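You operate a simulated robot arm through the tools that you are given. There is no shell and no other tool. Be economical: measure what you need, move in short steps, check, and stop when the job is done.

You run a simulated robot arm. Do the job below in one go: nothing can be reset, and whatever is moved stays where it is left.

Task
Fit the nozzle that the job card names.
Fine: first stop the filler, then bleed its air; old nozzle in the blue rack, latch down, then air back on. Where these are worked on the way, their far stop is far enough and under half their travel is too little: yellow latch.
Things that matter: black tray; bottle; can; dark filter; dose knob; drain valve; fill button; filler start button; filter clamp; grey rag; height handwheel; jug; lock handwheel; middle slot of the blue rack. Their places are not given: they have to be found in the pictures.

The check looks at the end state, three seconds after you hand in, the way a careful person would. Anything else that was tipped, shoved, dropped, spilled or broken makes it a failure.

Robot
A 7-joint arm with a two-finger gripper, fixed in place. Base frame: the origin is at the foot of the arm, x ahead of it, y to its left, z up. Lengths are in mm, angles in degrees, forces in N, time in s.
With the tool pointing down near the work surface it reaches from about 300 to 400 mm from the base axis. Its first joint turns from -166.0 to 166.0 degrees. Payload 1.71 kg.
The tool frame sits at the grasp point between the pads (the TCP): z along the fingers, y along the line on which they close. The tips reach 20 mm beyond it. Largest opening 96 mm; the body of the gripper starts 113 mm behind the TCP.
Orientation is told as [roll, pitch, yaw] about the base's x, y, z axes, in that order, counted from this pose: with the fingers straight down and closing along the base's y, the tool's x points along the base's -x, its y along +y and its z along -z.

Tools
- The arm moves only by the tool servo_tool. Its argument "deltas" is a list of rows, each a list of 7 numbers: the shift along the tool's x, y, z in mm, then the turn, a rotation vector about the tool's x, y, z in degrees, then the finger opening in mm, from 0 to 96. In form: [[x, y, z, rx, ry, rz, gripper], ...]. A call has 1 to 12 rows; each row is the pose to reach, as a shift and turn from the pose commanded when the call began, along the tool's axes at that moment. A row lasts 0.2 s, in which the tool goes at most 50 mm and 8.6 degrees; a call with a longer step from one row to the next is refused whole, and so is a gripper value outside its range. Where a pose cannot be reached the arm comes as near as it can. A force on the tool above 60 N (or 10 N above the force at the start of the call, whichever is more), or a blocked arm, ends the call early, and 0.2 s more pass. The fingers move at their own pace (about 153 mm/s each) and stop on an object; they squeeze with about 33 N. The grip force told is the motor's: it shows also when the fingers shut on nothing. Time passes only in rows, and 0.2 s behind the last, so rows that repeat a pose let the fingers close. The reply holds the time, the measured pose of the TCP, the force on the tool along the base axes, the opening and the grip force, in the units named above and with some noise, with the torque about the TCP (base axes, N m) and any sound that the robot's microphone picked up.
- Cameras (640 x 400 px; columns grow to the right, rows downward): "scene" is fixed at [219.7, 501.3, 1796.2]; the picture's right is [-0.79, -0.62, 0.00], its down [-0.43, 0.55, -0.72] and it looks along [0.44, -0.57, -0.70] (base axes); focal length 313 px, centre (320, 200). "wrist" rides on the gripper at [66, 14, -145] in the tool frame; the picture's right is [-0.21, 0.98, 0.00], its down [-0.88, -0.18, -0.45] and it looks along [-0.44, -0.09, 0.90] (tool axes); focal length 275 px, centre (320, 200).
- camera(camera): a new picture of that camera. The clock stands still meanwhile.
- slide_trunk(by): slides the trunk up (or, below 0, down) by that many mm; the arm rides with it, the base frame stays. It gives what a move gives, with no picture.
- pixel_to_xyz(camera, pixels): for up to 12 pixels [column, row] of the newest picture of that camera ("zoom" is the newest enlarged one), the place [x, y, z] in the base frame of the surface seen there, good to about 3 mm. The clock stands still meanwhile.
- enlarge(camera, box): a new picture of the part [left, top, right, bottom] of that camera's present view, enlarged. The clock stands still meanwhile.
- hand_in(): hands the job in; it is judged then, once.

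Keep the steps short. Do not move on a guess: measure, check each grasp and each placing, and mend mistakes. In all there are 80 turns and 34 pictures (those below and enlarged ones count). Leave the gripper open and the arm clear of the work at the hand-in unless told otherwise, and finish with a single line.

The tools are called after "Call:" as name(argument=value, ...) on one line, values as JSON. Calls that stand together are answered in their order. servo_tool: Moves the arm, as the interface text tells. Its arguments: {"type":"object","properties":{"deltas":{"type":"array","items":{"type":"array","items":{"type":"number"}}}},"required":["deltas"]} The other tools are called the same way: slide_trunk (by) slides the trunk up or down; camera (camera) takes a picture; pixel_to_xyz (camera, pixels) gives the place of the surface under pixels of a picture; enlarge (camera, box) takes an enlarged picture of a part of a camera's view; hand_in () hands the job in.

At the start:

```text
t: 0.0
position: [438.6, 43.3, 1462.3]
tcp_rot: [0.0, 0.0, -0.1]
ft_force: [-0.8, -0.4, 0.0]
wrist_torque: [0.0, -0.03, -0.02]
width: 96.1
grip_force: 0.0
trunk travel left (down, up): [-325.0, 61.0]
```

scene: 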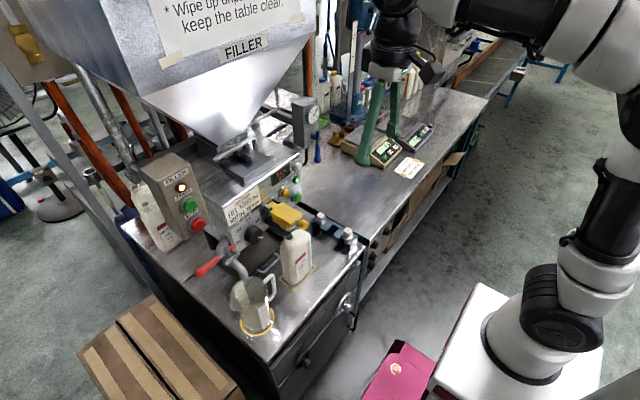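
wrist: 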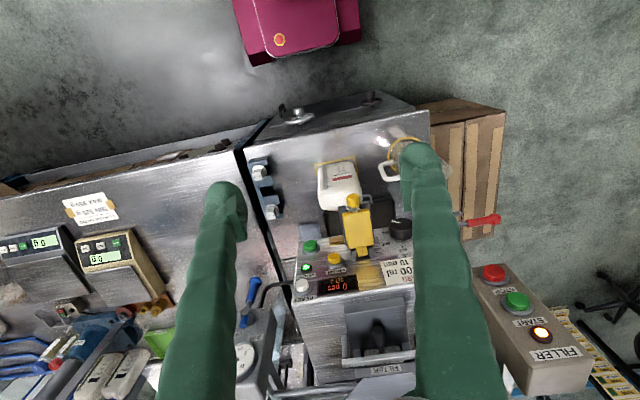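

I see the filler with its control box, a yellow latch, and the blue rack on the right. First I enlarge these areas to read the labels and the job card.

Call:
enlarge(camera="scene", box=[120, 140, 380, 340])

Call:
enlarge(camera="wrist", box=[230, 90, 450, 310])

Call:
enlarge(camera="scene", box=[280, 80, 480, 220])

```text
2.00 times, centred on (250, 240) of scene
```

zoom: 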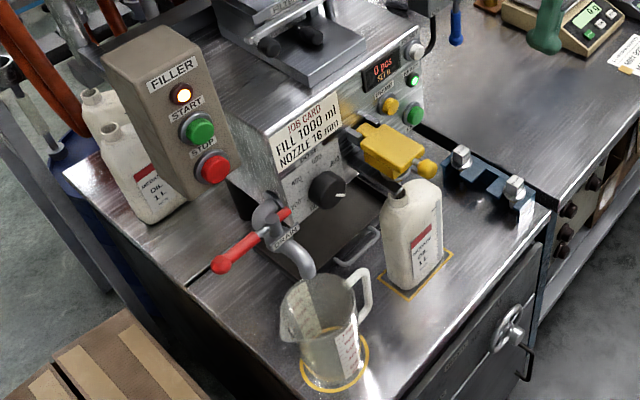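

```text
1.82 times, centred on (340, 200) of wrist
```

zoom: 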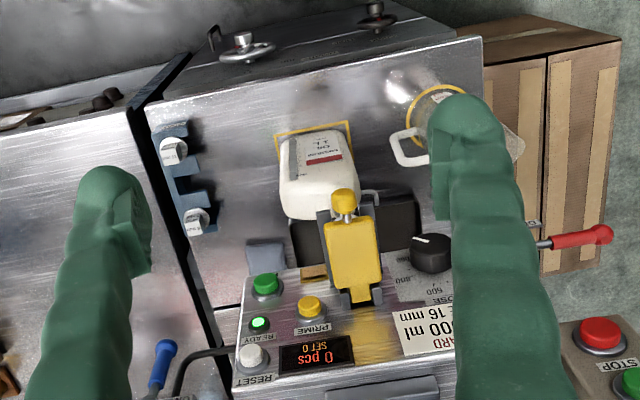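

```text
2.86 times, centred on (380, 150) of scene
```

zoom: 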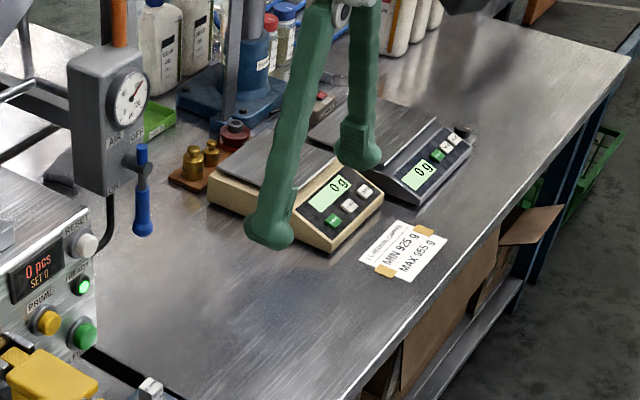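

The card says nozzle 16 mm. The air valve is the blue lever on the gauge box, and the red STOP is on the grey pedestal. Next I measure the main parts in the scene picture.

Call:
pixel_to_xyz(camera="scene", pixels=[[198, 225], [190, 205], [318, 130], [317, 155], [288, 214], [303, 222], [320, 218], [348, 233], [335, 228], [297, 255], [254, 234], [253, 300]])

Call:
pixel_to_xyz(camera="wrist", pixels=[[351, 200], [356, 225], [358, 250], [255, 310], [246, 325], [258, 170], [270, 212], [263, 190], [493, 271], [517, 301], [378, 340], [244, 355]])

```text
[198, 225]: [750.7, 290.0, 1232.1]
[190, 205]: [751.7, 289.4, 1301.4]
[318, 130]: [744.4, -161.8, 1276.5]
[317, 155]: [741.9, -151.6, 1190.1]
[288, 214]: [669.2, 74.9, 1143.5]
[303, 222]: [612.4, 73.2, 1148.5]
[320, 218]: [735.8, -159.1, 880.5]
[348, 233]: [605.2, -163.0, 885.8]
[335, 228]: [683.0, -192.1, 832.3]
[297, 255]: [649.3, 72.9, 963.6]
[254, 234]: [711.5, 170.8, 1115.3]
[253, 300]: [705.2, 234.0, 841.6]
```

```text
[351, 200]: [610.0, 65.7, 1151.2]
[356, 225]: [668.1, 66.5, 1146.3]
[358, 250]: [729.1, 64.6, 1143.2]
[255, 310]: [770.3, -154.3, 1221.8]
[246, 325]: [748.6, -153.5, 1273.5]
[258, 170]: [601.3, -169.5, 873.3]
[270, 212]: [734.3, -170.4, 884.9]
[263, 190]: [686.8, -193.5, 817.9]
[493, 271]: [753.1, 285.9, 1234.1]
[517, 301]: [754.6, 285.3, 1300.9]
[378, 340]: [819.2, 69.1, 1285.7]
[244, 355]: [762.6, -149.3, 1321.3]
```

I need to read the air valve's and latch's details, so I enlarge those small areas in the scene view.

Call:
enlarge(camera="scene", box=[290, 90, 340, 170])

Call:
enlarge(camera="scene", box=[255, 190, 365, 260])

```text
5.00 times, centred on (315, 130) of scene
```

zoom: 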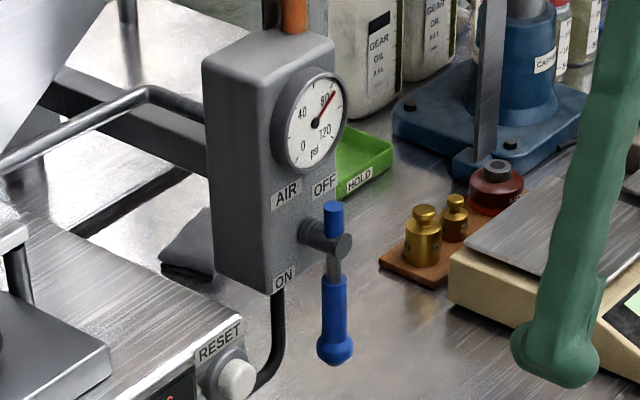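

```text
5.71 times, centred on (310, 225) of scene
```

zoom: 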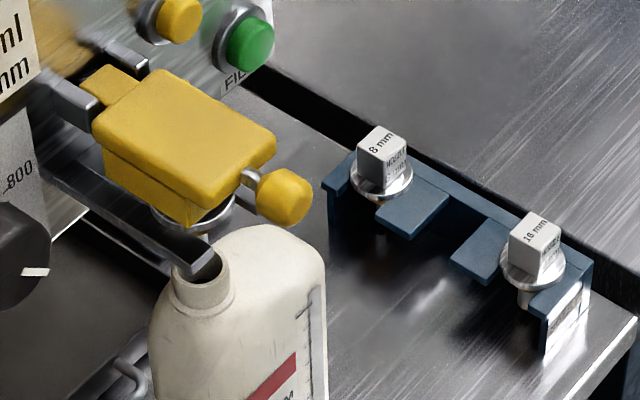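

Rack: 8 mm at the far end, 16 mm at the near end, middle slot free and open toward +y. The air lever points down (ON), OFF is to its upper right. I measure details on this zoom.

Call:
pixel_to_xyz(camera="zoom", pixels=[[383, 140], [382, 172], [382, 193], [538, 228], [532, 255], [520, 285], [415, 213], [470, 255], [440, 215], [190, 215], [200, 258], [205, 290]])

Call:
pixel_to_xyz(camera="zoom", pixels=[[100, 85], [270, 150], [130, 130], [190, 205], [285, 195], [215, 215], [560, 290], [590, 265], [330, 190], [120, 60], [60, 100], [395, 225]])

```text
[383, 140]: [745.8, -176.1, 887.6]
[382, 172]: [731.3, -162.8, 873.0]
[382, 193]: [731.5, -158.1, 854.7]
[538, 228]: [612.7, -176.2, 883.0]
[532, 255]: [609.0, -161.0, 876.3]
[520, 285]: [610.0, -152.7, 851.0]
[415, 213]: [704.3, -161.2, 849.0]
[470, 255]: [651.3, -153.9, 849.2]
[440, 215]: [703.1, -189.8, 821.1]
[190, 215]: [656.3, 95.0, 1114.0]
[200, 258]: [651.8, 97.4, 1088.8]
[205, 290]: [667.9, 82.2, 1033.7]
```

```text
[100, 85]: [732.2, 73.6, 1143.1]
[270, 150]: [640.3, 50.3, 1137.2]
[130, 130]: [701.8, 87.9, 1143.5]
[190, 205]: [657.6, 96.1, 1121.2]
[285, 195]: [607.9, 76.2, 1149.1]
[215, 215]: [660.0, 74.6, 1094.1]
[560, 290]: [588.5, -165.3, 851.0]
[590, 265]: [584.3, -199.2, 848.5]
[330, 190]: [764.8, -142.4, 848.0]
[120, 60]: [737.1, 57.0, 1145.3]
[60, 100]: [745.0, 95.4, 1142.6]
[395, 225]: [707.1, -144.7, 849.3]
```

The rack plate is at z≈849, with nozzle blocks at x≈738 and 608, y≈-168. Now I turn the tool to point forward in place, with the gripper closing for button pushing.

Call:
servo_tool(deltas=[[0, 0, 0, 0, -8.2, 0, 60], [0, 0, 0, 0, -16.4, 0, 30], [0, 0, 0, 0, -24.6, 0, 0], [0, 0, 0, 0, -32.8, 0, 0], [0, 0, 0, 0, -41, 0, 0], [0, 0, 0, 0, -49.2, 0, 0], [0, 0, 0, 0, -57.4, 0, 0], [0, 0, 0, 0, -65.6, 0, 0], [0, 0, 0, 0, -73.8, 0, 0], [0, 0, 0, 0, -82, 0, 0], [0, 0, 0, 0, -90, 0, 0]])

```text
t: 2.4
position: [430.1, 48.2, 1489.3]
tcp_rot: [169.4, -89.4, -169.4]
ft_force: [-0.3, 0.8, -2.9]
wrist_torque: [0.0, -0.26, -0.04]
width: 0.0
grip_force: 29.2
out of reach, approached as far as the arm can: row 11
trunk travel left (down, up): [-325.0, 61.0]
```

The tool now points forward. I move left and down toward a spot in front of the STOP button, staying well back at x≈480.

Call:
servo_tool(deltas=[[31, 30, 6, 0, 0, 0, 0], [62, 60, 12, 0, 0, 0, 0], [94, 90, 18, 0, 0, 0, 0], [125, 121, 25, 0, 0, 0, 0], [156, 151, 31, 0, 0, 0, 0], [188, 181, 37, 0, 0, 0, 0], [219, 211, 43, 0, 0, 0, 0], [240, 242, 50, 0, 0, 0, 0]])

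Call:
camera(camera="wrist")

```text
t: 2.9
position: [400.5, 112.4, 1512.0]
tcp_rot: [146.2, -82.2, -141.3]
ft_force: [-0.7, -0.9, 0.6]
wrist_torque: [-0.04, 0.02, 0.07]
width: 0.1
grip_force: 29.7
out of reach, approached as far as the arm can: row 1, 2
trunk travel left (down, up): [-325.0, 61.0]
stopped in row 2: the arm was blocked; the commanded pose is now the measured one
```

```text
26 pictures are left
```

wrist: 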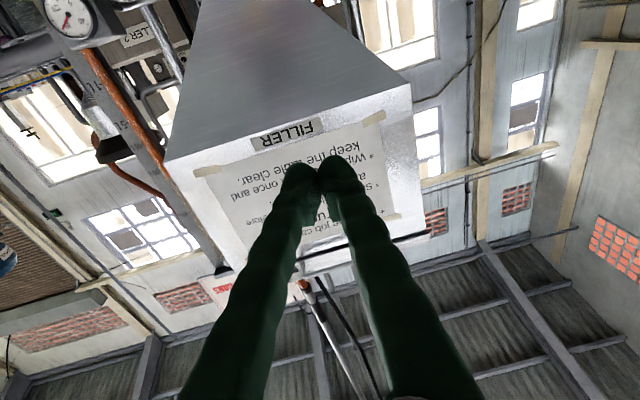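

The arm folded near its limit. Lowering the trunk keeps the pose and brings the tool toward the working height; the space ahead at x≈400 is free.

Call:
slide_trunk(by=-200)

```text
t: 5.1
position: [380.4, 113.8, 1313.6]
tcp_rot: [156.7, -81.7, -151.4]
ft_force: [0.2, -0.2, -0.1]
wrist_torque: [-0.02, 0.0, 0.01]
width: 0.0
grip_force: 28.8
trunk travel left (down, up): [-125.0, 261.0]
```

The tool points almost forward, slightly up. Now I move out to x≈500, y≈290, z≈1240 and level it with a small downward pitch.

Call:
servo_tool(deltas=[[0, 0, 30, 0, 2, 0, 0], [10, 20, 60, 1, 4, 0, 0], [30, 50, 90, 2, 7, -1, 0], [50, 85, 110, 3, 9, -2, 0], [70, 120, 124, 4, 11, -3, 0], [90, 145, 124, 5, 13, -3, 0], [100, 159, 124, 5, 15, -3, 0]])

Call:
camera(camera="wrist")

```text
t: 5.8
position: [375.4, 159.9, 1277.3]
tcp_rot: [175.3, -87.3, -166.3]
ft_force: [0.0, -1.2, -0.1]
wrist_torque: [-0.01, 0.0, -0.01]
width: 0.2
grip_force: 29.8
trunk travel left (down, up): [-125.0, 261.0]
stopped in row 3: the arm was blocked; the commanded pose is now the measured one
```

```text
25 pictures are left
```

wrist: 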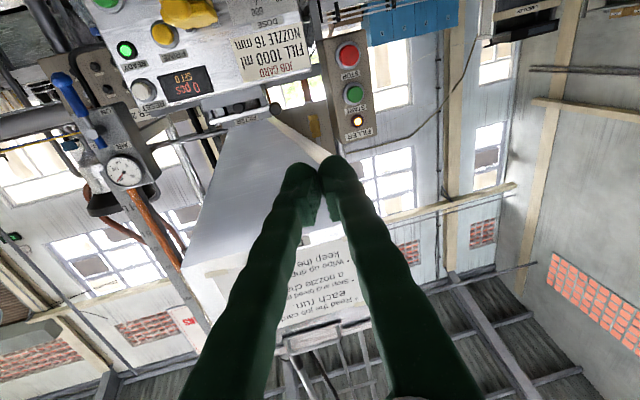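

The arm got blocked in row 3 with hardly any force; I look at the scene picture to see its posture.

Call:
camera(camera="scene")

```text
24 pictures are left
```

scene: 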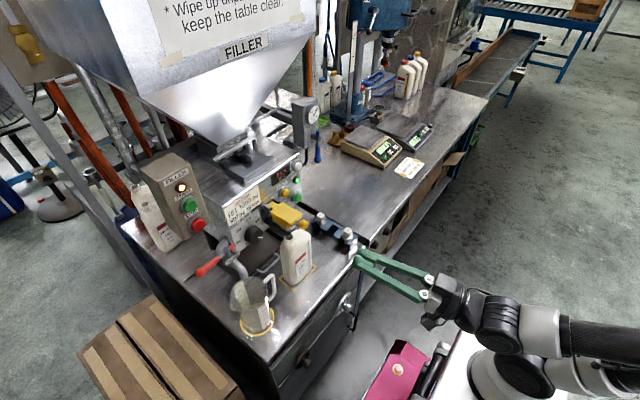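

The arm is just folded tightly, not touching anything. I extend it straight forward with slight downward pitch.

Call:
servo_tool(deltas=[[0, 0, 15, 0, 2, 0, 0], [0, 0, 35, 0, 5, 0, 0], [0, 0, 60, 0, 8, 0, 0], [0, 0, 85, 0, 12, 0, 0], [0, 0, 110, 0, 15, 0, 0], [0, 0, 110, 0, 15, 0, 0]])

```text
t: 6.6
position: [374.3, 159.9, 1239.8]
tcp_rot: [-42.8, -82.1, 52.1]
ft_force: [0.5, 0.1, 0.1]
wrist_torque: [-0.02, 0.03, 0.02]
width: 0.1
grip_force: 29.5
trunk travel left (down, up): [-125.0, 261.0]
stopped in row 4: the arm was blocked; the commanded pose is now the measured one
```

Pitching further down should free the wrist joint; I pitch 35° down in place, with a slight forward motion.

Call:
servo_tool(deltas=[[0, 0, 0, 0, 7, 0, 0], [0, 0, 0, 0, 14, 0, 0], [0, 0, 0, 0, 21, 0, 0], [0, 0, 0, 0, 28, 0, 0], [0, 0, 0, 0, 35, 0, 0], [-20, 0, 30, 0, 35, 0, 0], [-40, 0, 60, 0, 35, 0, 0], [-60, 0, 90, 0, 35, 0, 0]])

```text
t: 7.3
position: [346.0, 128.0, 1144.7]
tcp_rot: [-12.3, -59.4, 19.8]
ft_force: [-0.2, 0.5, 0.4]
wrist_torque: [-0.02, -0.02, 0.05]
width: 0.0
grip_force: 29.1
trunk travel left (down, up): [-125.0, 261.0]
stopped in row 3: the arm was blocked; the commanded pose is now the measured one
```

Still blocked. I look again to find what is blocking it.

Call:
camera(camera="scene")

```text
23 pictures are left
```

scene: 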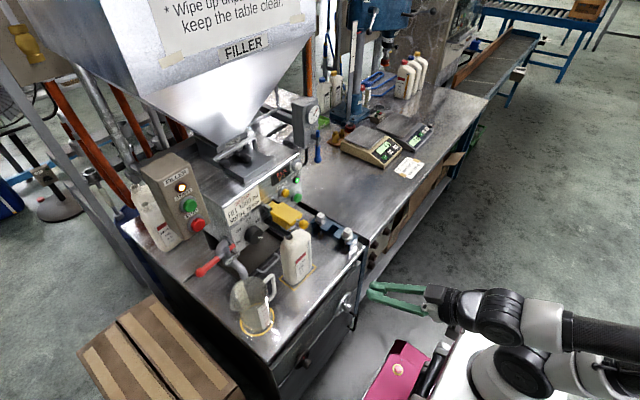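

The forearm lies low over its own base, so it is likely jammed against itself. I go up and forward together with the present orientation.

Call:
servo_tool(deltas=[[-20, 0, -5, 0, 0, 0, 0], [-45, 0, 0, 0, 0, 0, 0], [-75, 0, 10, 0, 0, 0, 0], [-105, 0, 22, 0, 0, 0, 0], [-135, 0, 36, 0, 0, 0, 0], [-135, 0, 36, 0, 0, 0, 0]])

```text
t: 8.1
position: [333.2, 122.3, 1123.8]
tcp_rot: [-15.0, -53.1, 22.9]
ft_force: [-0.4, 0.3, 0.0]
wrist_torque: [0.03, -0.01, 0.0]
width: 0.0
grip_force: 29.0
trunk travel left (down, up): [-125.0, 261.0]
stopped in row 3: the arm was blocked; the commanded pose is now the measured one
```

Motions went the wrong way since the trunk came down, so part of the arm is probably pressed on something there. I raise the trunk back to free it.

Call:
slide_trunk(by=150)

Call:
camera(camera="scene")

```text
t: 9.8
position: [331.0, 121.4, 1273.7]
tcp_rot: [-15.3, -53.4, 22.9]
ft_force: [-0.9, 0.3, -0.7]
wrist_torque: [0.01, 0.02, 0.0]
width: 0.0
grip_force: 29.4
trunk travel left (down, up): [-275.0, 111.0]
```

```text
22 pictures are left
```

scene: 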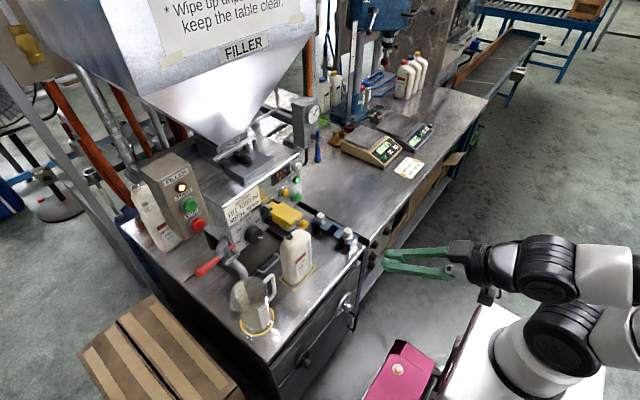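

The arm now hangs free but is folded. I extend horizontally forward by about 120 mm.

Call:
servo_tool(deltas=[[-9, 0, 12, 0, 0, 0, 0], [-20, 0, 28, 0, 0, 0, 0], [-35, 0, 50, 0, 0, 0, 0], [-52, 0, 74, 0, 0, 0, 0], [-69, 0, 98, 0, 0, 0, 0], [-69, 0, 98, 0, 0, 0, 0]])

```text
t: 10.6
position: [336.0, 153.9, 1281.4]
tcp_rot: [-21.3, -55.9, 34.0]
ft_force: [0.3, 0.5, -0.5]
wrist_torque: [-0.02, 0.02, 0.0]
width: 0.0
grip_force: 29.0
out of reach, approached as far as the arm can: row 1
trunk travel left (down, up): [-275.0, 111.0]
stopped in row 3: the arm was blocked; the commanded pose is now the measured one
```

Still held at a joint limit. I measure the arm's own links in the scene picture to work out its posture.

Call:
pixel_to_xyz(camera="scene", pixels=[[520, 350], [560, 330], [555, 340], [625, 325], [545, 265], [610, 275], [460, 268], [495, 265], [480, 350], [500, 310]])

Call:
camera(camera="scene")

```text
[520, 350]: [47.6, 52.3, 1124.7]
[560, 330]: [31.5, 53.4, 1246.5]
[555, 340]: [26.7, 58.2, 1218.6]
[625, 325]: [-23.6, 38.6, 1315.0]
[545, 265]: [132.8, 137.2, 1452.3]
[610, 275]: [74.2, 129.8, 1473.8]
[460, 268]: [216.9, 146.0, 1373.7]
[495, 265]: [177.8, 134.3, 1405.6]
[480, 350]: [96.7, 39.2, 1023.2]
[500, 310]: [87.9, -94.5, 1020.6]
```

```text
21 pictures are left
```

scene: 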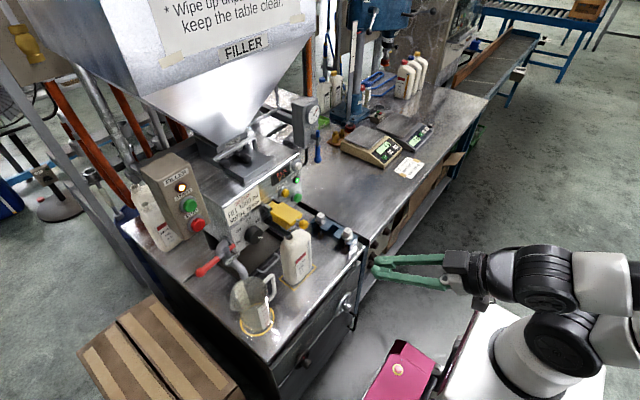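

The arm is close to its own axis where fast moves demand high joint speeds. I try extending much more slowly.

Call:
servo_tool(deltas=[[-2, 0, 3, 0, 0, 0, 0], [-4, 0, 6, 0, 0, 0, 0], [-6, 0, 9, 0, 0, 0, 0], [-8, 0, 12, 0, 0, 0, 0], [-10, 0, 15, 0, 0, 0, 0], [-13, 0, 19, 0, 0, 0, 0], [-16, 0, 23, 0, 0, 0, 0], [-19, 0, 27, 0, 0, 0, 0], [-22, 0, 31, 0, 0, 0, 0], [-25, 0, 35, 0, 0, 0, 0], [-28, 0, 39, 0, 0, 0, 0], [-31, 0, 43, 0, 0, 0, 0]])

```text
t: 12.6
position: [338.8, 169.5, 1292.5]
tcp_rot: [-27.2, -58.4, 42.6]
ft_force: [-0.1, 0.3, -0.4]
wrist_torque: [-0.02, -0.02, 0.01]
width: 0.0
grip_force: 29.6
out of reach, approached as far as the arm can: row 1, 2, 3, 4, 5
trunk travel left (down, up): [-275.0, 111.0]
stopped in row 9: the arm was blocked; the commanded pose is now the measured one
```

My sketch of the geometry says the elbow is fully folded, with the wrist almost above the base and off to its left. Unfolding needs up-and-left-forward motion, so I go along the tool's -x slowly.

Call:
servo_tool(deltas=[[-8, 0, 0, 0, 0, 0, 0], [-18, 1, 0, 0, 0, 0, 0], [-30, 2, 0, 0, 0, 0, 0], [-42, 3, 0, 0, 0, 0, 0], [-54, 4, 0, 0, 0, 0, 0], [-66, 5, 0, 0, 0, 0, 0], [-78, 6, 0, 0, 0, 0, 0], [-92, 7, 0, 0, 0, 0, 0], [-106, 8, 0, 0, 0, 0, 0], [-120, 9, 0, 0, 0, 0, 0], [-132, 10, 0, 0, 0, 0, 0], [-142, 10, 0, 0, 0, 0, 0]])

```text
t: 13.7
position: [327.0, 169.0, 1269.7]
tcp_rot: [-25.6, -52.3, 41.9]
ft_force: [-0.3, -0.6, 0.0]
wrist_torque: [-0.03, -0.02, 0.03]
width: 0.0
grip_force: 29.7
out of reach, approached as far as the arm can: row 1
trunk travel left (down, up): [-275.0, 111.0]
stopped in row 5: the arm was blocked; the commanded pose is now the measured one
```

Only the last wrist joint seems to move. I enlarge the arm's links at the right edge to see how they lie.

Call:
enlarge(camera="scene", box=[440, 230, 640, 400])

```text
2.35 times, centred on (540, 315) of scene
```

zoom: 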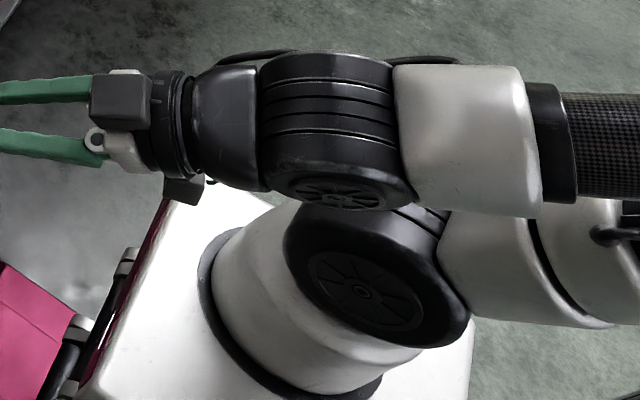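

The forearm is fully folded onto the upper arm. I try the motion that opens only the elbow: up with the tool pitching up at the same time, slowly.

Call:
servo_tool(deltas=[[-9, -2, -1.6, 0, -1, 0, 0], [-18, -4, -3, 0, -2, 0, 0], [-28, -6, -5, 0, -3, 0, 0], [-37, -8, -6, 0, -4, 0, 0], [-46, -10, -8, 0, -5, 0, 0], [-56, -12, -10, 0, -6, 0, 0], [-65, -14, -11, 0, -7, 0, 0], [-74, -16, -13, 0, -8, 0, 0], [-84, -18, -14, 0, -9, 0, 0], [-93, -19, -16, 0, -10, 0, 0], [-93, -19, -16, 0, -10, 0, 0], [-93, -19, -16, 0, -10, 0, 0]])

```text
t: 16.0
position: [336.3, 170.1, 1291.1]
tcp_rot: [-33.9, -54.1, 51.6]
ft_force: [0.0, 0.0, 0.1]
wrist_torque: [0.0, 0.03, -0.03]
width: 0.0
grip_force: 30.2
out of reach, approached as far as the arm can: row 1, 2
trunk travel left (down, up): [-275.0, 111.0]
stopped in row 11: the arm was blocked; the commanded pose is now the measured one
```

Some progress upward. As a test I swing the whole pose about the base axis by -20° (to the right), which should need only the first joint.

Call:
servo_tool(deltas=[[4, -12, 2, 1.6, 0.65, 1, 0], [8, -25, 4, 3.2, 1.3, 1.9, 0], [12, -37, 6, 4.9, 2, 2.9, 0], [15, -50, 8, 6.5, 2.6, 3.9, 0], [19, -62, 9.5, 8.1, 3.3, 4.9, 0], [24, -75, 10, 9.7, 3.9, 5.8, 0], [29, -87, 10.5, 11.3, 4.6, 6.8, 0], [34, -99, 10.5, 12.9, 5.2, 7.8, 0], [39, -111, 10, 14.6, 5.9, 8.7, 0], [43.5, -123, 10, 16.2, 6.5, 9.7, 0], [43.5, -123, 10, 16.2, 6.5, 9.7, 0], [43.5, -123, 10, 16.2, 6.5, 9.7, 0]])

```text
t: 17.1
position: [333.6, 173.4, 1288.9]
tcp_rot: [-35.8, -52.4, 53.9]
ft_force: [1.9, 0.6, -0.3]
wrist_torque: [-0.03, -0.02, -0.03]
width: 0.0
grip_force: 29.2
out of reach, approached as far as the arm can: row 1, 2, 3, 4, 5
trunk travel left (down, up): [-275.0, 111.0]
stopped in row 5: the arm was blocked; the commanded pose is now the measured one
```

The swing to the right is out of reach. I test the opposite swing, +20° left.

Call:
servo_tool(deltas=[[-2, 12, -4, -1.6, -0.65, -1, 0], [-4, 25, -8, -3.2, -1.3, -1.9, 0], [-7, 38, -13, -4.9, -2, -2.9, 0], [-9, 50, -18, -6.5, -2.6, -3.9, 0], [-11, 62, -23, -8.1, -3.3, -4.9, 0], [-13, 74, -28, -9.7, -3.9, -5.8, 0], [-15, 86, -33, -11.3, -4.6, -6.8, 0], [-16, 98, -38, -12.9, -5.2, -7.8, 0], [-18, 109, -43, -14.6, -5.9, -8.7, 0], [-19, 120, -49, -16.2, -6.5, -9.7, 0], [-19, 120, -49, -16.2, -6.5, -9.7, 0]])

Call:
camera(camera="scene")

```text
t: 19.5
position: [268.5, 282.6, 1282.5]
tcp_rot: [-29.3, -51.2, 68.0]
ft_force: [0.8, -0.7, -0.1]
wrist_torque: [0.01, 0.0, 0.02]
width: 0.1
grip_force: 29.8
out of reach, approached as far as the arm can: row 1, 2, 3, 4, 5, 6, 7, 8, 9, 10, 11
trunk travel left (down, up): [-275.0, 111.0]
```

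```text
19 pictures are left
```

scene: 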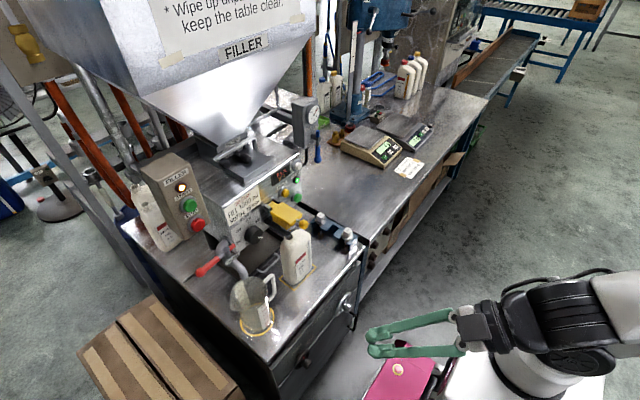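

The left swing worked. Now I extend radially outward in this direction (forward-left and up), slowly.

Call:
servo_tool(deltas=[[-9, 0, 4, 0, 0, 0, 0], [-18, 0, 8, 0, 0, 0, 0], [-28, 0, 12, 0, 0, 0, 0], [-38, 1, 16, 0, 0, 0, 0], [-48, 1, 21, 0, 0, 0, 0], [-58, 1, 25, 0, 0, 0, 0], [-68, 2, 30, 0, 0, 0, 0], [-78, 2, 34, 0, 0, 0, 0], [-88, 2, 38, 0, 0, 0, 0], [-98, 3, 43, 0, 0, 0, 0], [-113, 3, 50, 0, 0, 0, 0]])

```text
t: 20.7
position: [321.1, 235.6, 1233.2]
tcp_rot: [-20.6, -44.8, 52.9]
ft_force: [-0.9, 0.9, -0.2]
wrist_torque: [-0.04, -0.04, -0.08]
width: 0.0
grip_force: 29.6
trunk travel left (down, up): [-275.0, 111.0]
stopped in row 5: the arm was blocked; the commanded pose is now the measured one
```

Row targets were reachable, yet tracking lagged. I try a tiny outward step with a long hold so the joints can settle.

Call:
servo_tool(deltas=[[-10, 1, 10, 0, 0, 0, 0], [-10, 1, 10, 0, 0, 0, 0], [-10, 1, 10, 0, 0, 0, 0], [-10, 1, 10, 0, 0, 0, 0], [-10, 1, 10, 0, 0, 0, 0], [-10, 1, 10, 0, 0, 0, 0], [-10, 1, 10, 0, 0, 0, 0], [-10, 1, 10, 0, 0, 0, 0], [-10, 1, 10, 0, 0, 0, 0], [-10, 1, 10, 0, 0, 0, 0], [-10, 1, 10, 0, 0, 0, 0], [-10, 1, 10, 0, 0, 0, 0]])

```text
t: 23.5
position: [327.9, 214.0, 1232.2]
tcp_rot: [-17.5, -45.4, 45.9]
ft_force: [-0.1, -0.2, -1.2]
wrist_torque: [0.01, 0.02, 0.03]
width: 0.0
grip_force: 29.3
trunk travel left (down, up): [-275.0, 111.0]
stopped in row 12: the arm was blocked; the commanded pose is now the measured one
```

It slid sideways, so the wrist link seems to lean on the shoulder link. I try lifting straight up in small steps with holds.

Call:
servo_tool(deltas=[[-7, -2, -7, 0, 0, 0, 0], [-14, -4, -14, 0, 0, 0, 0], [-14, -4, -14, 0, 0, 0, 0], [-21, -6, -20, 0, 0, 0, 0], [-28, -8, -27, 0, 0, 0, 0], [-28, -8, -27, 0, 0, 0, 0], [-42, -12, -40, 0, 0, 0, 0], [-56, -16, -54, 0, 0, 0, 0], [-56, -16, -54, 0, 0, 0, 0], [-70, -20, -67, 0, 0, 0, 0], [-70, -20, -67, 0, 0, 0, 0]])

```text
t: 25.9
position: [332.1, 215.1, 1330.6]
tcp_rot: [-17.6, -45.2, 46.1]
ft_force: [-1.0, -0.2, 0.3]
wrist_torque: [-0.03, -0.02, -0.01]
width: 0.0
grip_force: 30.2
trunk travel left (down, up): [-275.0, 111.0]
```

Freed: it went up exactly 100 mm with the orientation kept. Now I extend forward and a bit up.

Call:
servo_tool(deltas=[[-9, -7, 3, 0, 0, 0, 0], [-18, -13, 6, 0, 0, 0, 0], [-28, -20, 9, 0, 0, 0, 0], [-37, -26, 12, 0, 0, 0, 0], [-46, -33, 15, 0, 0, 0, 0], [-55, -40, 17, 0, 0, 0, 0], [-64, -46, 20, 0, 0, 0, 0], [-74, -53, 23, 0, 0, 0, 0], [-83, -60, 26, 0, 0, 0, 0], [-92, -66, 29, 0, 0, 0, 0], [-92, -66, 29, 0, 0, 0, 0]])

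```text
t: 28.3
position: [429.6, 216.0, 1391.3]
tcp_rot: [-17.6, -45.2, 46.1]
ft_force: [0.0, -0.2, 0.1]
wrist_torque: [-0.02, 0.04, 0.02]
width: 0.0
grip_force: 29.4
trunk travel left (down, up): [-275.0, 111.0]
```

Extending works well now. I turn to a clean forward pose with 20° downward pitch while moving to about (520, 290, 1240), in front of STOP.

Call:
servo_tool(deltas=[[2, 4, 15, 1.8, -1.6, 2.3, 0], [4, 7, 31, 3.7, -3.2, 4.6, 0], [6, 11, 46, 5.5, -4.7, 6.9, 0], [9, 15, 61, 7.4, -6.3, 9.2, 0], [11, 18, 77, 9.2, -7.9, 11.5, 0], [13, 22, 92, 11, -9.5, 13.8, 0], [15, 26, 107, 12.9, -11.1, 16.1, 0], [17, 29, 123, 14.7, -12.7, 18.4, 0], [20, 33, 138, 16.6, -14.2, 20.7, 0], [22, 37, 153, 18.4, -15.8, 23, 0], [24, 40, 169, 20.3, -17.4, 25.3, 0], [26, 44, 184, 22.1, -19, 27.6, 0]])

Call:
camera(camera="wrist")

```text
t: 29.7
position: [483.4, 240.6, 1268.9]
tcp_rot: [6.9, -51.0, 11.5]
ft_force: [0.0, -0.1, -0.1]
wrist_torque: [0.05, 0.01, 0.04]
width: 0.0
grip_force: 29.6
trunk travel left (down, up): [-275.0, 111.0]
stopped in row 6: the arm was blocked; the commanded pose is now the measured one
```

```text
18 pictures are left
```

wrist: 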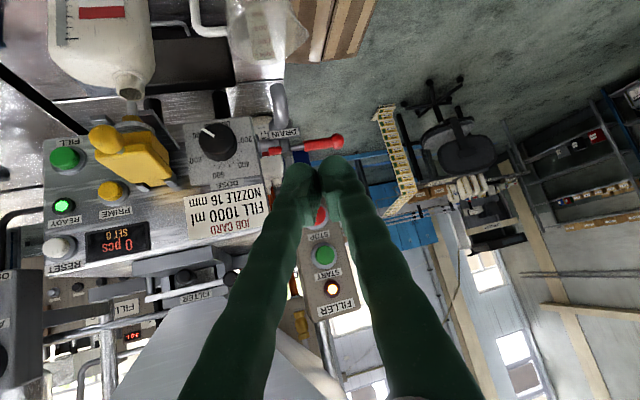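

Blocked again, likely because the forearm is low next to the shoulder. I raise the tool by 100 mm first, then lower the trunk so the arm works from above its shoulder.

Call:
servo_tool(deltas=[[-8, 1, -6, 0, 0, 0, 0], [-16, 2, -12, 0, 0, 0, 0], [-23, 2, -19, 0, 0, 0, 0], [-31, 3, -25, 0, 0, 0, 0], [-39, 4, -31, 0, 0, 0, 0], [-47, 5, -37, 0, 0, 0, 0], [-54, 5, -44, 0, 0, 0, 0], [-62, 6, -50, 0, 0, 0, 0], [-70, 7, -56, 0, 0, 0, 0], [-78, 8, -62, 0, 0, 0, 0], [-78, 8, -62, 0, 0, 0, 0]])

Call:
slide_trunk(by=-150)

```text
t: 32.1
position: [475.2, 244.2, 1379.7]
tcp_rot: [4.0, -52.2, 13.8]
ft_force: [0.3, -0.6, -0.1]
wrist_torque: [-0.02, -0.04, -0.02]
width: 0.2
grip_force: 28.8
trunk travel left (down, up): [-275.0, 111.0]
```

```text
t: 33.9
position: [473.1, 243.7, 1229.6]
tcp_rot: [3.9, -52.3, 13.9]
ft_force: [-0.5, -0.2, -0.1]
wrist_torque: [0.04, 0.0, 0.0]
width: 0.0
grip_force: 29.6
trunk travel left (down, up): [-125.0, 261.0]
```

Good. The shoulder is now lower. I approach STOP (751, 290, 1232), staging at about x=680 and straightening the yaw on the way.

Call:
servo_tool(deltas=[[-12, -2, 14, 1, 0, 0.8, 0], [-24, -4, 29, 2, 0, 1.6, 0], [-37, -6, 44, 3.2, 0, 2.5, 0], [-49, -8, 58, 4.3, 0, 3.3, 0], [-61, -10, 73, 5.4, 0, 4.2, 0], [-74, -12, 87, 6.5, 0, 5, 0], [-86, -14, 102, 7.6, 0, 5.9, 0], [-98, -16, 116, 8.7, 0, 6.7, 0], [-110, -18, 131, 9.8, 0, 7.6, 0], [-123, -20, 146, 10.9, 0, 8.4, 0], [-135, -22, 160, 11.9, 0, 9.2, 0], [-135, -22, 160, 11.9, 0, 9.2, 0]])

Call:
camera(camera="wrist")

```text
t: 36.5
position: [681.9, 284.6, 1238.1]
tcp_rot: [3.7, -51.7, -1.0]
ft_force: [-0.8, 0.7, -0.1]
wrist_torque: [0.02, -0.01, -0.01]
width: 0.0
grip_force: 29.1
trunk travel left (down, up): [-125.0, 261.0]
```

```text
17 pictures are left
```

wrist: 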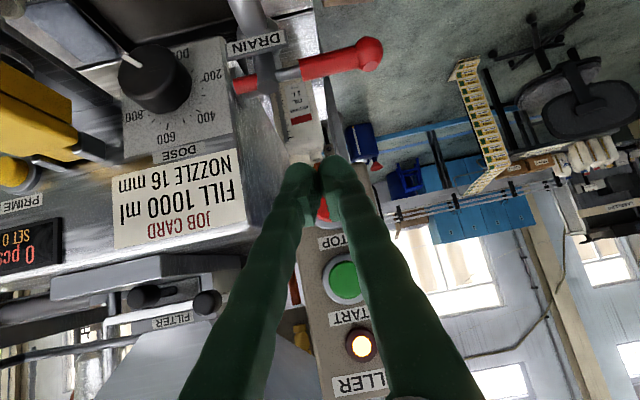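

STOP (red, about pixel (323,210)) sits just beyond the tips. I measure it, START and the drain handle.

Call:
pixel_to_xyz(camera="wrist", pixels=[[323, 212], [342, 278], [368, 55], [310, 70], [300, 235], [98, 85]])

```text
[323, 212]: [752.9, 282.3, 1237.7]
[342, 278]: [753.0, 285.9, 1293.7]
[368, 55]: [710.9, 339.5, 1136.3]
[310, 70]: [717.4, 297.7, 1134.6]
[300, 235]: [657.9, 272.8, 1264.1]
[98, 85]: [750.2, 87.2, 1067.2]
```

Straight ahead by about 50 mm touches STOP; drain handle is 100 mm lower, so clear. I push forward up to 60 mm, in small steps.

Call:
servo_tool(deltas=[[-9, 2, 12, 0, 0, 0, 0], [-19, 3, 24, 0, 0, 0, 0], [-25, 3, 31, 0, 0, 0, 0], [-29, 3, 37, 0, 0, 0, 0], [-31, 3, 40, 0, 0, 0, 0], [-34, 3, 43, 0, 0, 0, 0], [-36, 3, 45, 0, 0, 0, 0], [-37, 3, 47, 0, 0, 0, 0]])

```text
t: 38.2
position: [739.3, 288.1, 1239.1]
tcp_rot: [3.7, -51.5, -1.0]
ft_force: [-7.2, 0.9, -1.6]
wrist_torque: [-0.03, 0.11, -0.05]
width: 6.2
grip_force: 29.8
trunk travel left (down, up): [-125.0, 261.0]
heard: click
```

A click, with contact force. I back off and check that the lamp went out.

Call:
servo_tool(deltas=[[9, 0, -12, 0, 0, 0, 0], [19, 0, -24, 0, 0, 0, 0], [37, 0, -47, 0, 0, 0, 0], [62, 0, -78, 0, 0, 0, 0], [80, 0, -100, 0, 0, 0, 0]])

Call:
enlarge(camera="scene", box=[130, 80, 370, 270])

```text
t: 39.5
position: [611.9, 283.2, 1238.8]
tcp_rot: [3.9, -51.6, -1.1]
ft_force: [0.2, 0.3, -0.9]
wrist_torque: [0.02, 0.04, -0.02]
width: 0.0
grip_force: 29.9
trunk travel left (down, up): [-125.0, 261.0]
```

```text
2.11 times, centred on (250, 175) of scene
```

zoom: 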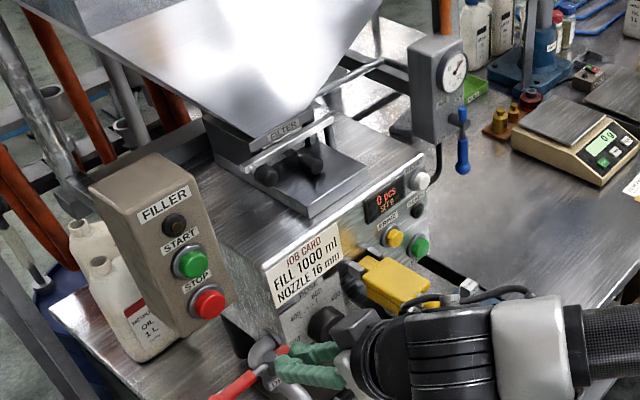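

Lamp and READY light are out: the filler is stopped. Next the air lever; I measure it on this zoom.

Call:
pixel_to_xyz(camera="zoom", pixels=[[462, 112], [463, 124], [455, 124], [462, 135], [462, 148], [463, 168], [463, 173], [430, 110], [410, 130], [455, 70], [440, 148], [470, 288]])

```text
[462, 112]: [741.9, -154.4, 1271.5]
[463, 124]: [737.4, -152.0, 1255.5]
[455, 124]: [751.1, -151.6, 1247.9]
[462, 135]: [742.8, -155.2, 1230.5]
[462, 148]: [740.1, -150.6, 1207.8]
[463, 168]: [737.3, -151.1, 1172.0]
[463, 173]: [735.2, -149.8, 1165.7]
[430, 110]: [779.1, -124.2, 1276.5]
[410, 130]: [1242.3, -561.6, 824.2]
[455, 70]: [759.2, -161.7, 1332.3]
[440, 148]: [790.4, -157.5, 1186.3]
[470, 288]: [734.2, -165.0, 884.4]
```

Lever: pivot near (745,-155,1250), ball end at z≈1168, hanging down in front of the box. I traverse to the right at the same height (clear above the latch), to y≈-110, then down to z≈1200.

Call:
servo_tool(deltas=[[0, -35, -2, 0, 0, 0, 0], [-1, -72, -4, 0, 0, 0, 0], [-1, -110, -6, 0, 0, 0, 0], [-2, -148, -8, 0, 0, 0, 0], [-2, -186, -10, 0, 0, 0, 0], [-3, -224, -12, 0, 0, 0, 0], [-3, -262, -14, 0, 0, 0, 0], [-4, -300, -16, 0, 0, 0, 0], [-4, -338, -18, 0, 0, 0, 0], [5, -370, -10, 0, 0, 0, 0], [26, -388, 3, 0, 0, 0, 0], [26, -388, 3, 0, 0, 0, 0]])

Call:
camera(camera="wrist")

```text
t: 42.0
position: [612.3, -104.0, 1200.4]
tcp_rot: [3.7, -51.6, -0.9]
ft_force: [0.6, 0.3, -0.5]
wrist_torque: [0.0, 0.04, -0.01]
width: 0.0
grip_force: 29.4
trunk travel left (down, up): [-125.0, 261.0]
```

```text
15 pictures are left
```

wrist: 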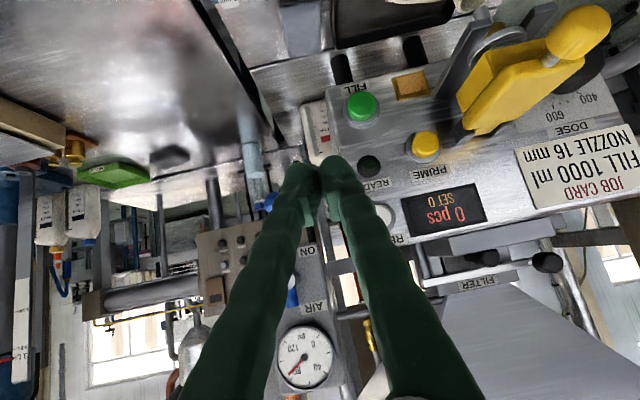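

The lever is hidden by the left finger; ON label at (307,250), RESET at (385,215). I measure these to know clearances.

Call:
pixel_to_xyz(camera="wrist", pixels=[[384, 215], [318, 130], [368, 165], [268, 203], [291, 297], [307, 250], [270, 192], [322, 330], [345, 260], [361, 105]])

```text
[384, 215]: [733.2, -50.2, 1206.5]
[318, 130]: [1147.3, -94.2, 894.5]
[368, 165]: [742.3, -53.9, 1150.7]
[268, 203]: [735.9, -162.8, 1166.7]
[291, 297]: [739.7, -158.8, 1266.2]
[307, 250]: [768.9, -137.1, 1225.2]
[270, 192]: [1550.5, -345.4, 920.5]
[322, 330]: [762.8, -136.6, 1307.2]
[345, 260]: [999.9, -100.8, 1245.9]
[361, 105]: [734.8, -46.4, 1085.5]
```

RESET (y≈-50) and the box face (x≈769) are clear. I go straight forward to x≈733, left of the lever.

Call:
servo_tool(deltas=[[-12, -1, 16, 0, 0, 0, 0], [-24, -1, 33, 0, 0, 0, 0], [-36, -2, 49, 0, 0, 0, 0], [-48, -3, 66, 0, 0, 0, 0], [-60, -4, 82, 0, 0, 0, 0], [-71, -4, 97, 0, 0, 0, 0]])

```text
t: 43.5
position: [732.7, -103.7, 1195.5]
tcp_rot: [3.7, -51.6, -0.8]
ft_force: [-0.5, -0.3, -0.8]
wrist_torque: [0.01, 0.01, -0.01]
width: 0.0
grip_force: 29.4
trunk travel left (down, up): [-125.0, 261.0]
```

Now I sweep the lever from down toward the right (-y) and up along its arc, with force stops active.

Call:
servo_tool(deltas=[[-1, -20, -2, 0, 0, 0, 0], [-2, -34, -3, 0, 0, 0, 0], [-0.6, -50, -2.6, 0, 0, 0, 0], [-0.8, -65, -3.4, 0, 0, 0, 0], [-4.9, -80, -7.3, 0, 0, 0, 0], [-10.9, -91, -12.6, 0, 0, 0, 0], [-20.5, -103, -20.7, 0, 0, 0, 0], [-31, -109, -29.4, 0, 0, 0, 0], [-36, -111, -33, 0, 0, 0, 0], [-36, -111, -33, 0, 0, 0, 0]])

Call:
enlarge(camera="scene", box=[260, 80, 380, 180])

```text
t: 45.6
position: [734.4, -216.6, 1237.1]
tcp_rot: [3.8, -51.4, -0.9]
ft_force: [-6.2, 4.0, -13.7]
wrist_torque: [-0.13, 0.06, 0.05]
width: 5.9
grip_force: 29.4
trunk travel left (down, up): [-125.0, 261.0]
```

```text
4.00 times, centred on (320, 130) of scene
```

zoom: 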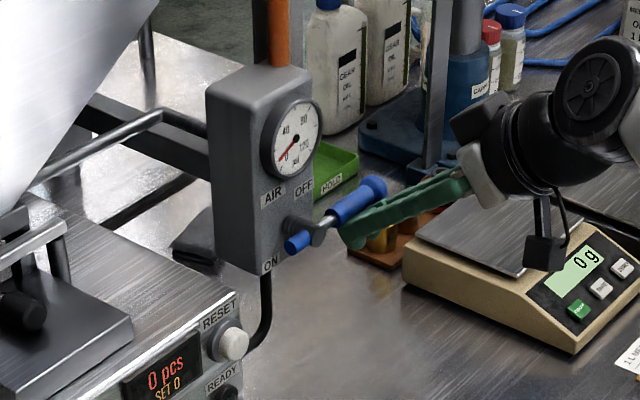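

The lever stands at OFF and the gauge reads 0. I lower the finger off the lever, back out to x≈560 and swing left to face the yellow latch, opening the gripper.

Call:
servo_tool(deltas=[[16, -1, 12, 0, 0, 0, 0], [43, 0, -22, 0, 0, 0, 0], [70, 1, -56, 0, 0, 0, 0], [97, 3, -90, 0, 0, 0, 0], [125, 5, -125, 0, 0, 0, 0], [126, 50, -122, 0, 0, 0, 0], [127, 98, -120, 0, 0, 0, 0], [128, 146, -118, 0, 0, 0, 20], [128, 194, -116, 0, 0, 0, 50], [132, 240, -110, 0, 0, 0, 60], [142, 280, -100, 0, 0, 0, 60], [149, 292, -93, 0, 0, 0, 60]])

Call:
camera(camera="wrist")

```text
t: 48.2
position: [558.6, 74.3, 1191.1]
tcp_rot: [3.8, -51.8, -1.0]
ft_force: [0.0, -0.7, 0.0]
wrist_torque: [-0.01, -0.01, -0.05]
width: 59.9
grip_force: 0.2
trunk travel left (down, up): [-125.0, 261.0]
```

```text
13 pictures are left
```

wrist: 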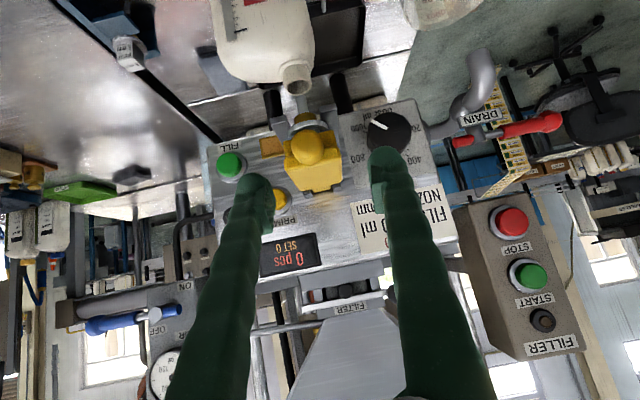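

The yellow knob is at about (309,148) between the fingers' lines. I measure the knob, latch, panel face and nozzle parts.

Call:
pixel_to_xyz(camera="wrist", pixels=[[309, 148], [296, 148], [322, 148], [309, 138], [309, 162], [315, 185], [295, 182], [335, 175], [300, 122], [310, 105], [297, 85], [340, 92]])

Call:
enlarge(camera="wrist", box=[240, 60, 400, 200])

```text
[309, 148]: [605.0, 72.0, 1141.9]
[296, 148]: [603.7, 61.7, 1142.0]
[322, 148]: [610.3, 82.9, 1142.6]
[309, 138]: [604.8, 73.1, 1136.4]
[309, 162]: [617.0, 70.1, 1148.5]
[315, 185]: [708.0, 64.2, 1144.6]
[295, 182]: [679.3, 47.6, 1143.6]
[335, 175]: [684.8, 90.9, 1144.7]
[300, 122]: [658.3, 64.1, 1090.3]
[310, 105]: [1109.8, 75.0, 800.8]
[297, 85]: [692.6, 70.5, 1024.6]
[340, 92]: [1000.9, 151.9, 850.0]
```

```text
2.86 times, centred on (320, 130) of wrist
```

zoom: 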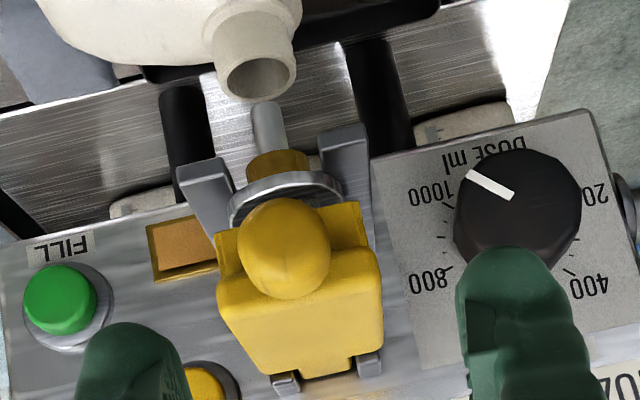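

Knob centre ≈ (616,72,1140), radius about 12. I move in along the tool axis so the tips hold it, then close.

Call:
servo_tool(deltas=[[1, -2, 17, 0, 0, 0, 60], [2, -4, 34, 0, 0, 0, 60], [4, -6, 52, 0, 0, 0, 60], [4.6, -6, 66, 0, 0, 0, 60], [4.6, -6, 66, 0, 0, 0, 30], [4.6, -6, 66, 0, 0, 0, 10], [4.6, -6, 66, 0, 0, 0, 10]])

```text
t: 49.9
position: [607.9, 69.8, 1145.8]
tcp_rot: [3.7, -51.6, -1.0]
ft_force: [1.9, -2.3, 0.2]
wrist_torque: [-0.02, -0.14, -0.12]
width: 24.2
grip_force: 35.5
trunk travel left (down, up): [-125.0, 261.0]
```

The knob is held (24 mm). I lift it along an arc about the hinge near (740, 1137), radius ≈124, first to 60°.

Call:
servo_tool(deltas=[[-13.4, 0.6, -9.2, 0, 0, 0, 10], [-27.7, 1.2, -16.6, 0, 0, 0, 10], [-43, 1.7, -22, 0, 0, 0, 10], [-58.9, 2, -25.4, 0, 0, 0, 10], [-75, 2.3, -26.8, 0, 0, 0, 10], [-91.3, 2.5, -26, 0, 0, 0, 10], [-107.3, 2.5, -23, 0, 0, 0, 10], [-122.7, 2.4, -18, 0, 0, 0, 10]])

```text
t: 51.6
position: [668.1, 71.5, 1253.3]
tcp_rot: [3.7, -51.7, -0.9]
ft_force: [-0.1, -0.3, 0.6]
wrist_torque: [-0.03, -0.03, -0.04]
width: 10.0
grip_force: 0.1
trunk travel left (down, up): [-125.0, 261.0]
```

The opening reads 10 mm, so the knob slipped out. I look at where the latch is now.

Call:
enlarge(camera="scene", box=[230, 160, 350, 260])

```text
4.00 times, centred on (290, 210) of scene
```

zoom: 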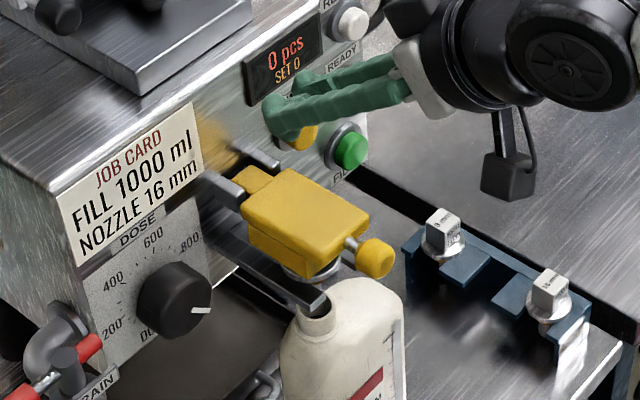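

The latch did not move; it is stiffer than the grip's friction. I'll push it up from underneath instead: back out, go down and put the nearly closed fingers under the knob.

Call:
servo_tool(deltas=[[24, 1, -31, 0, 0, 0, 12], [49, 3, -61, 0, 0, 0, 12], [73, 4, -92, 0, 0, 0, 12], [101, 2, -70, 0, 0, 0, 12], [128, 1, -48, 0, 0, 0, 12], [156, 0, -27, 0, 0, 0, 12], [183, -2, -5, 0, 0, 0, 12], [174, -2, 6, 0, 0, 0, 12], [165, -3, 18, 0, 0, 0, 12], [156, -3.5, 29, 0, 0, 0, 12]])

```text
t: 53.9
position: [594.0, 68.5, 1114.5]
tcp_rot: [3.6, -51.6, -0.9]
ft_force: [-0.2, -0.3, 0.0]
wrist_torque: [0.02, 0.0, -0.01]
width: 12.0
grip_force: 0.2
out of reach, approached as far as the arm can: row 7
trunk travel left (down, up): [-125.0, 261.0]
```

The finger is right below the knob. Now I push up along the arc to 75°.

Call:
servo_tool(deltas=[[-6, 4, -4, 0, 0, 0, 12], [-11.3, 4, -8.1, 0, 0, 0, 12], [-24.7, 4.6, -17.3, 0, 0, 0, 12], [-39, 5.2, -24.7, 0, 0, 0, 12], [-54.3, 5.7, -30, 0, 0, 0, 12], [-70.2, 6, -33.5, 0, 0, 0, 12], [-86.3, 6.3, -34.9, 0, 0, 0, 12], [-102.6, 6.5, -34.1, 0, 0, 0, 12], [-118.6, 6.5, -31.1, 0, 0, 0, 12], [-134, 6.4, -26.1, 0, 0, 0, 12], [-148.7, 6.2, -19.3, 0, 0, 0, 12], [-162.3, 5.9, -10.3, 0, 0, 0, 12]])

Call:
enlarge(camera="scene", box=[230, 160, 350, 260])

```text
t: 56.5
position: [686.4, 74.9, 1247.7]
tcp_rot: [3.7, -51.5, -0.9]
ft_force: [0.5, -0.6, -0.6]
wrist_torque: [0.02, -0.01, 0.0]
width: 12.1
grip_force: 0.1
trunk travel left (down, up): [-125.0, 261.0]
```

```text
4.00 times, centred on (290, 210) of scene
```

zoom: 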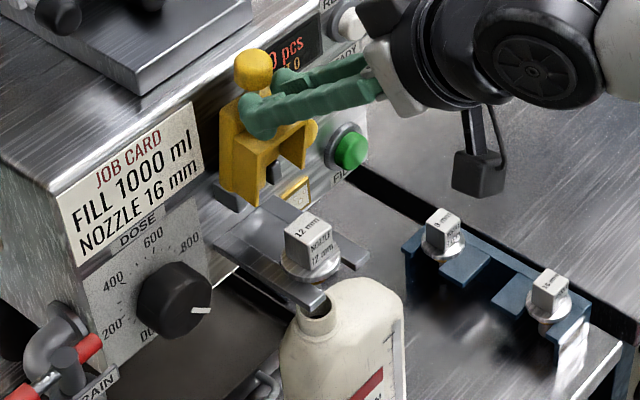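

The latch is up and the old 12 mm nozzle is exposed. I push a little further forward to be sure it reaches its far stop.

Call:
servo_tool(deltas=[[-4, 0, 3, 0, 0, 0, 12], [-8, 0, 7, 0, 0, 0, 12], [-12, 0, 11, 0, 0, 0, 12], [-16, 0, 15, 0, 0, 0, 12], [-20, 0, 19, 0, 0, 0, 12]])

Call:
pixel_to_xyz(camera="zoom", pixels=[[308, 228], [298, 222], [318, 252], [310, 275], [335, 240], [290, 245], [252, 70], [318, 295], [360, 255], [550, 283], [545, 300], [500, 300]])

```text
t: 57.6
position: [714.4, 75.2, 1251.2]
tcp_rot: [3.7, -51.6, -0.9]
ft_force: [-0.3, 1.1, -0.1]
wrist_torque: [0.0, 0.03, -0.01]
width: 12.2
grip_force: 0.0
trunk travel left (down, up): [-125.0, 261.0]
```

```text
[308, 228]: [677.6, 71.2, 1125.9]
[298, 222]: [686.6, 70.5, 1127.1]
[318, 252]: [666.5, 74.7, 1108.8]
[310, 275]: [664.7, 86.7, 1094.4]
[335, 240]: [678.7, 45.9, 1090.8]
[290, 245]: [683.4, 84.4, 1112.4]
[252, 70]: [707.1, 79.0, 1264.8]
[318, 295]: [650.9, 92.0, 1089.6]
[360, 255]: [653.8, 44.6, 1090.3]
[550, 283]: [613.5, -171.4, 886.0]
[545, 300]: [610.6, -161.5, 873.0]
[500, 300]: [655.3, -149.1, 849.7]
```

No resistance and the latch stays up. I back off, tilt the tool to 55° down (square to the axes), and open for the nozzle at about (677,71,1113).

Call:
servo_tool(deltas=[[16, 0, -20, 0, 0, 0, 12], [31, 1, -39, 0, 0, 0, 12], [45, 0, -40, 0.6, 3, 0, 60], [58, -1, -41, 1.2, 6, 0, 60], [72, -2, -41, 1.8, 9, -0.1, 60], [85, -3, -42, 2.4, 13, -0.2, 60], [98.4, -3, -42, 3.1, 16.6, -0.2, 60], [98.4, -3, -42, 3.1, 16.6, -0.2, 60]])

Call:
camera(camera="wrist")

```text
t: 59.5
position: [619.6, 70.7, 1200.5]
tcp_rot: [-0.2, -34.9, 0.1]
ft_force: [-0.5, -0.3, 0.6]
wrist_torque: [-0.01, 0.0, 0.0]
width: 60.2
grip_force: 0.0
trunk travel left (down, up): [-125.0, 261.0]
```

```text
9 pictures are left
```

wrist: 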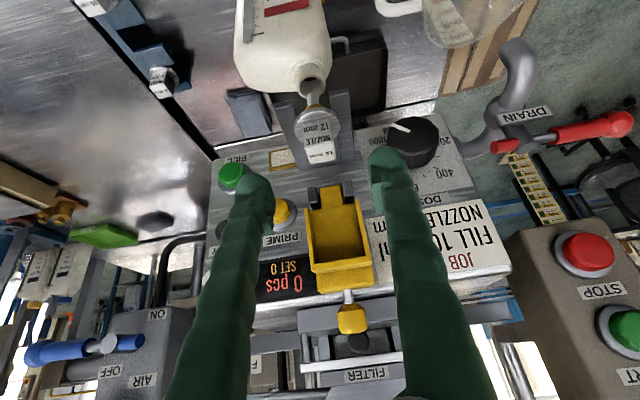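

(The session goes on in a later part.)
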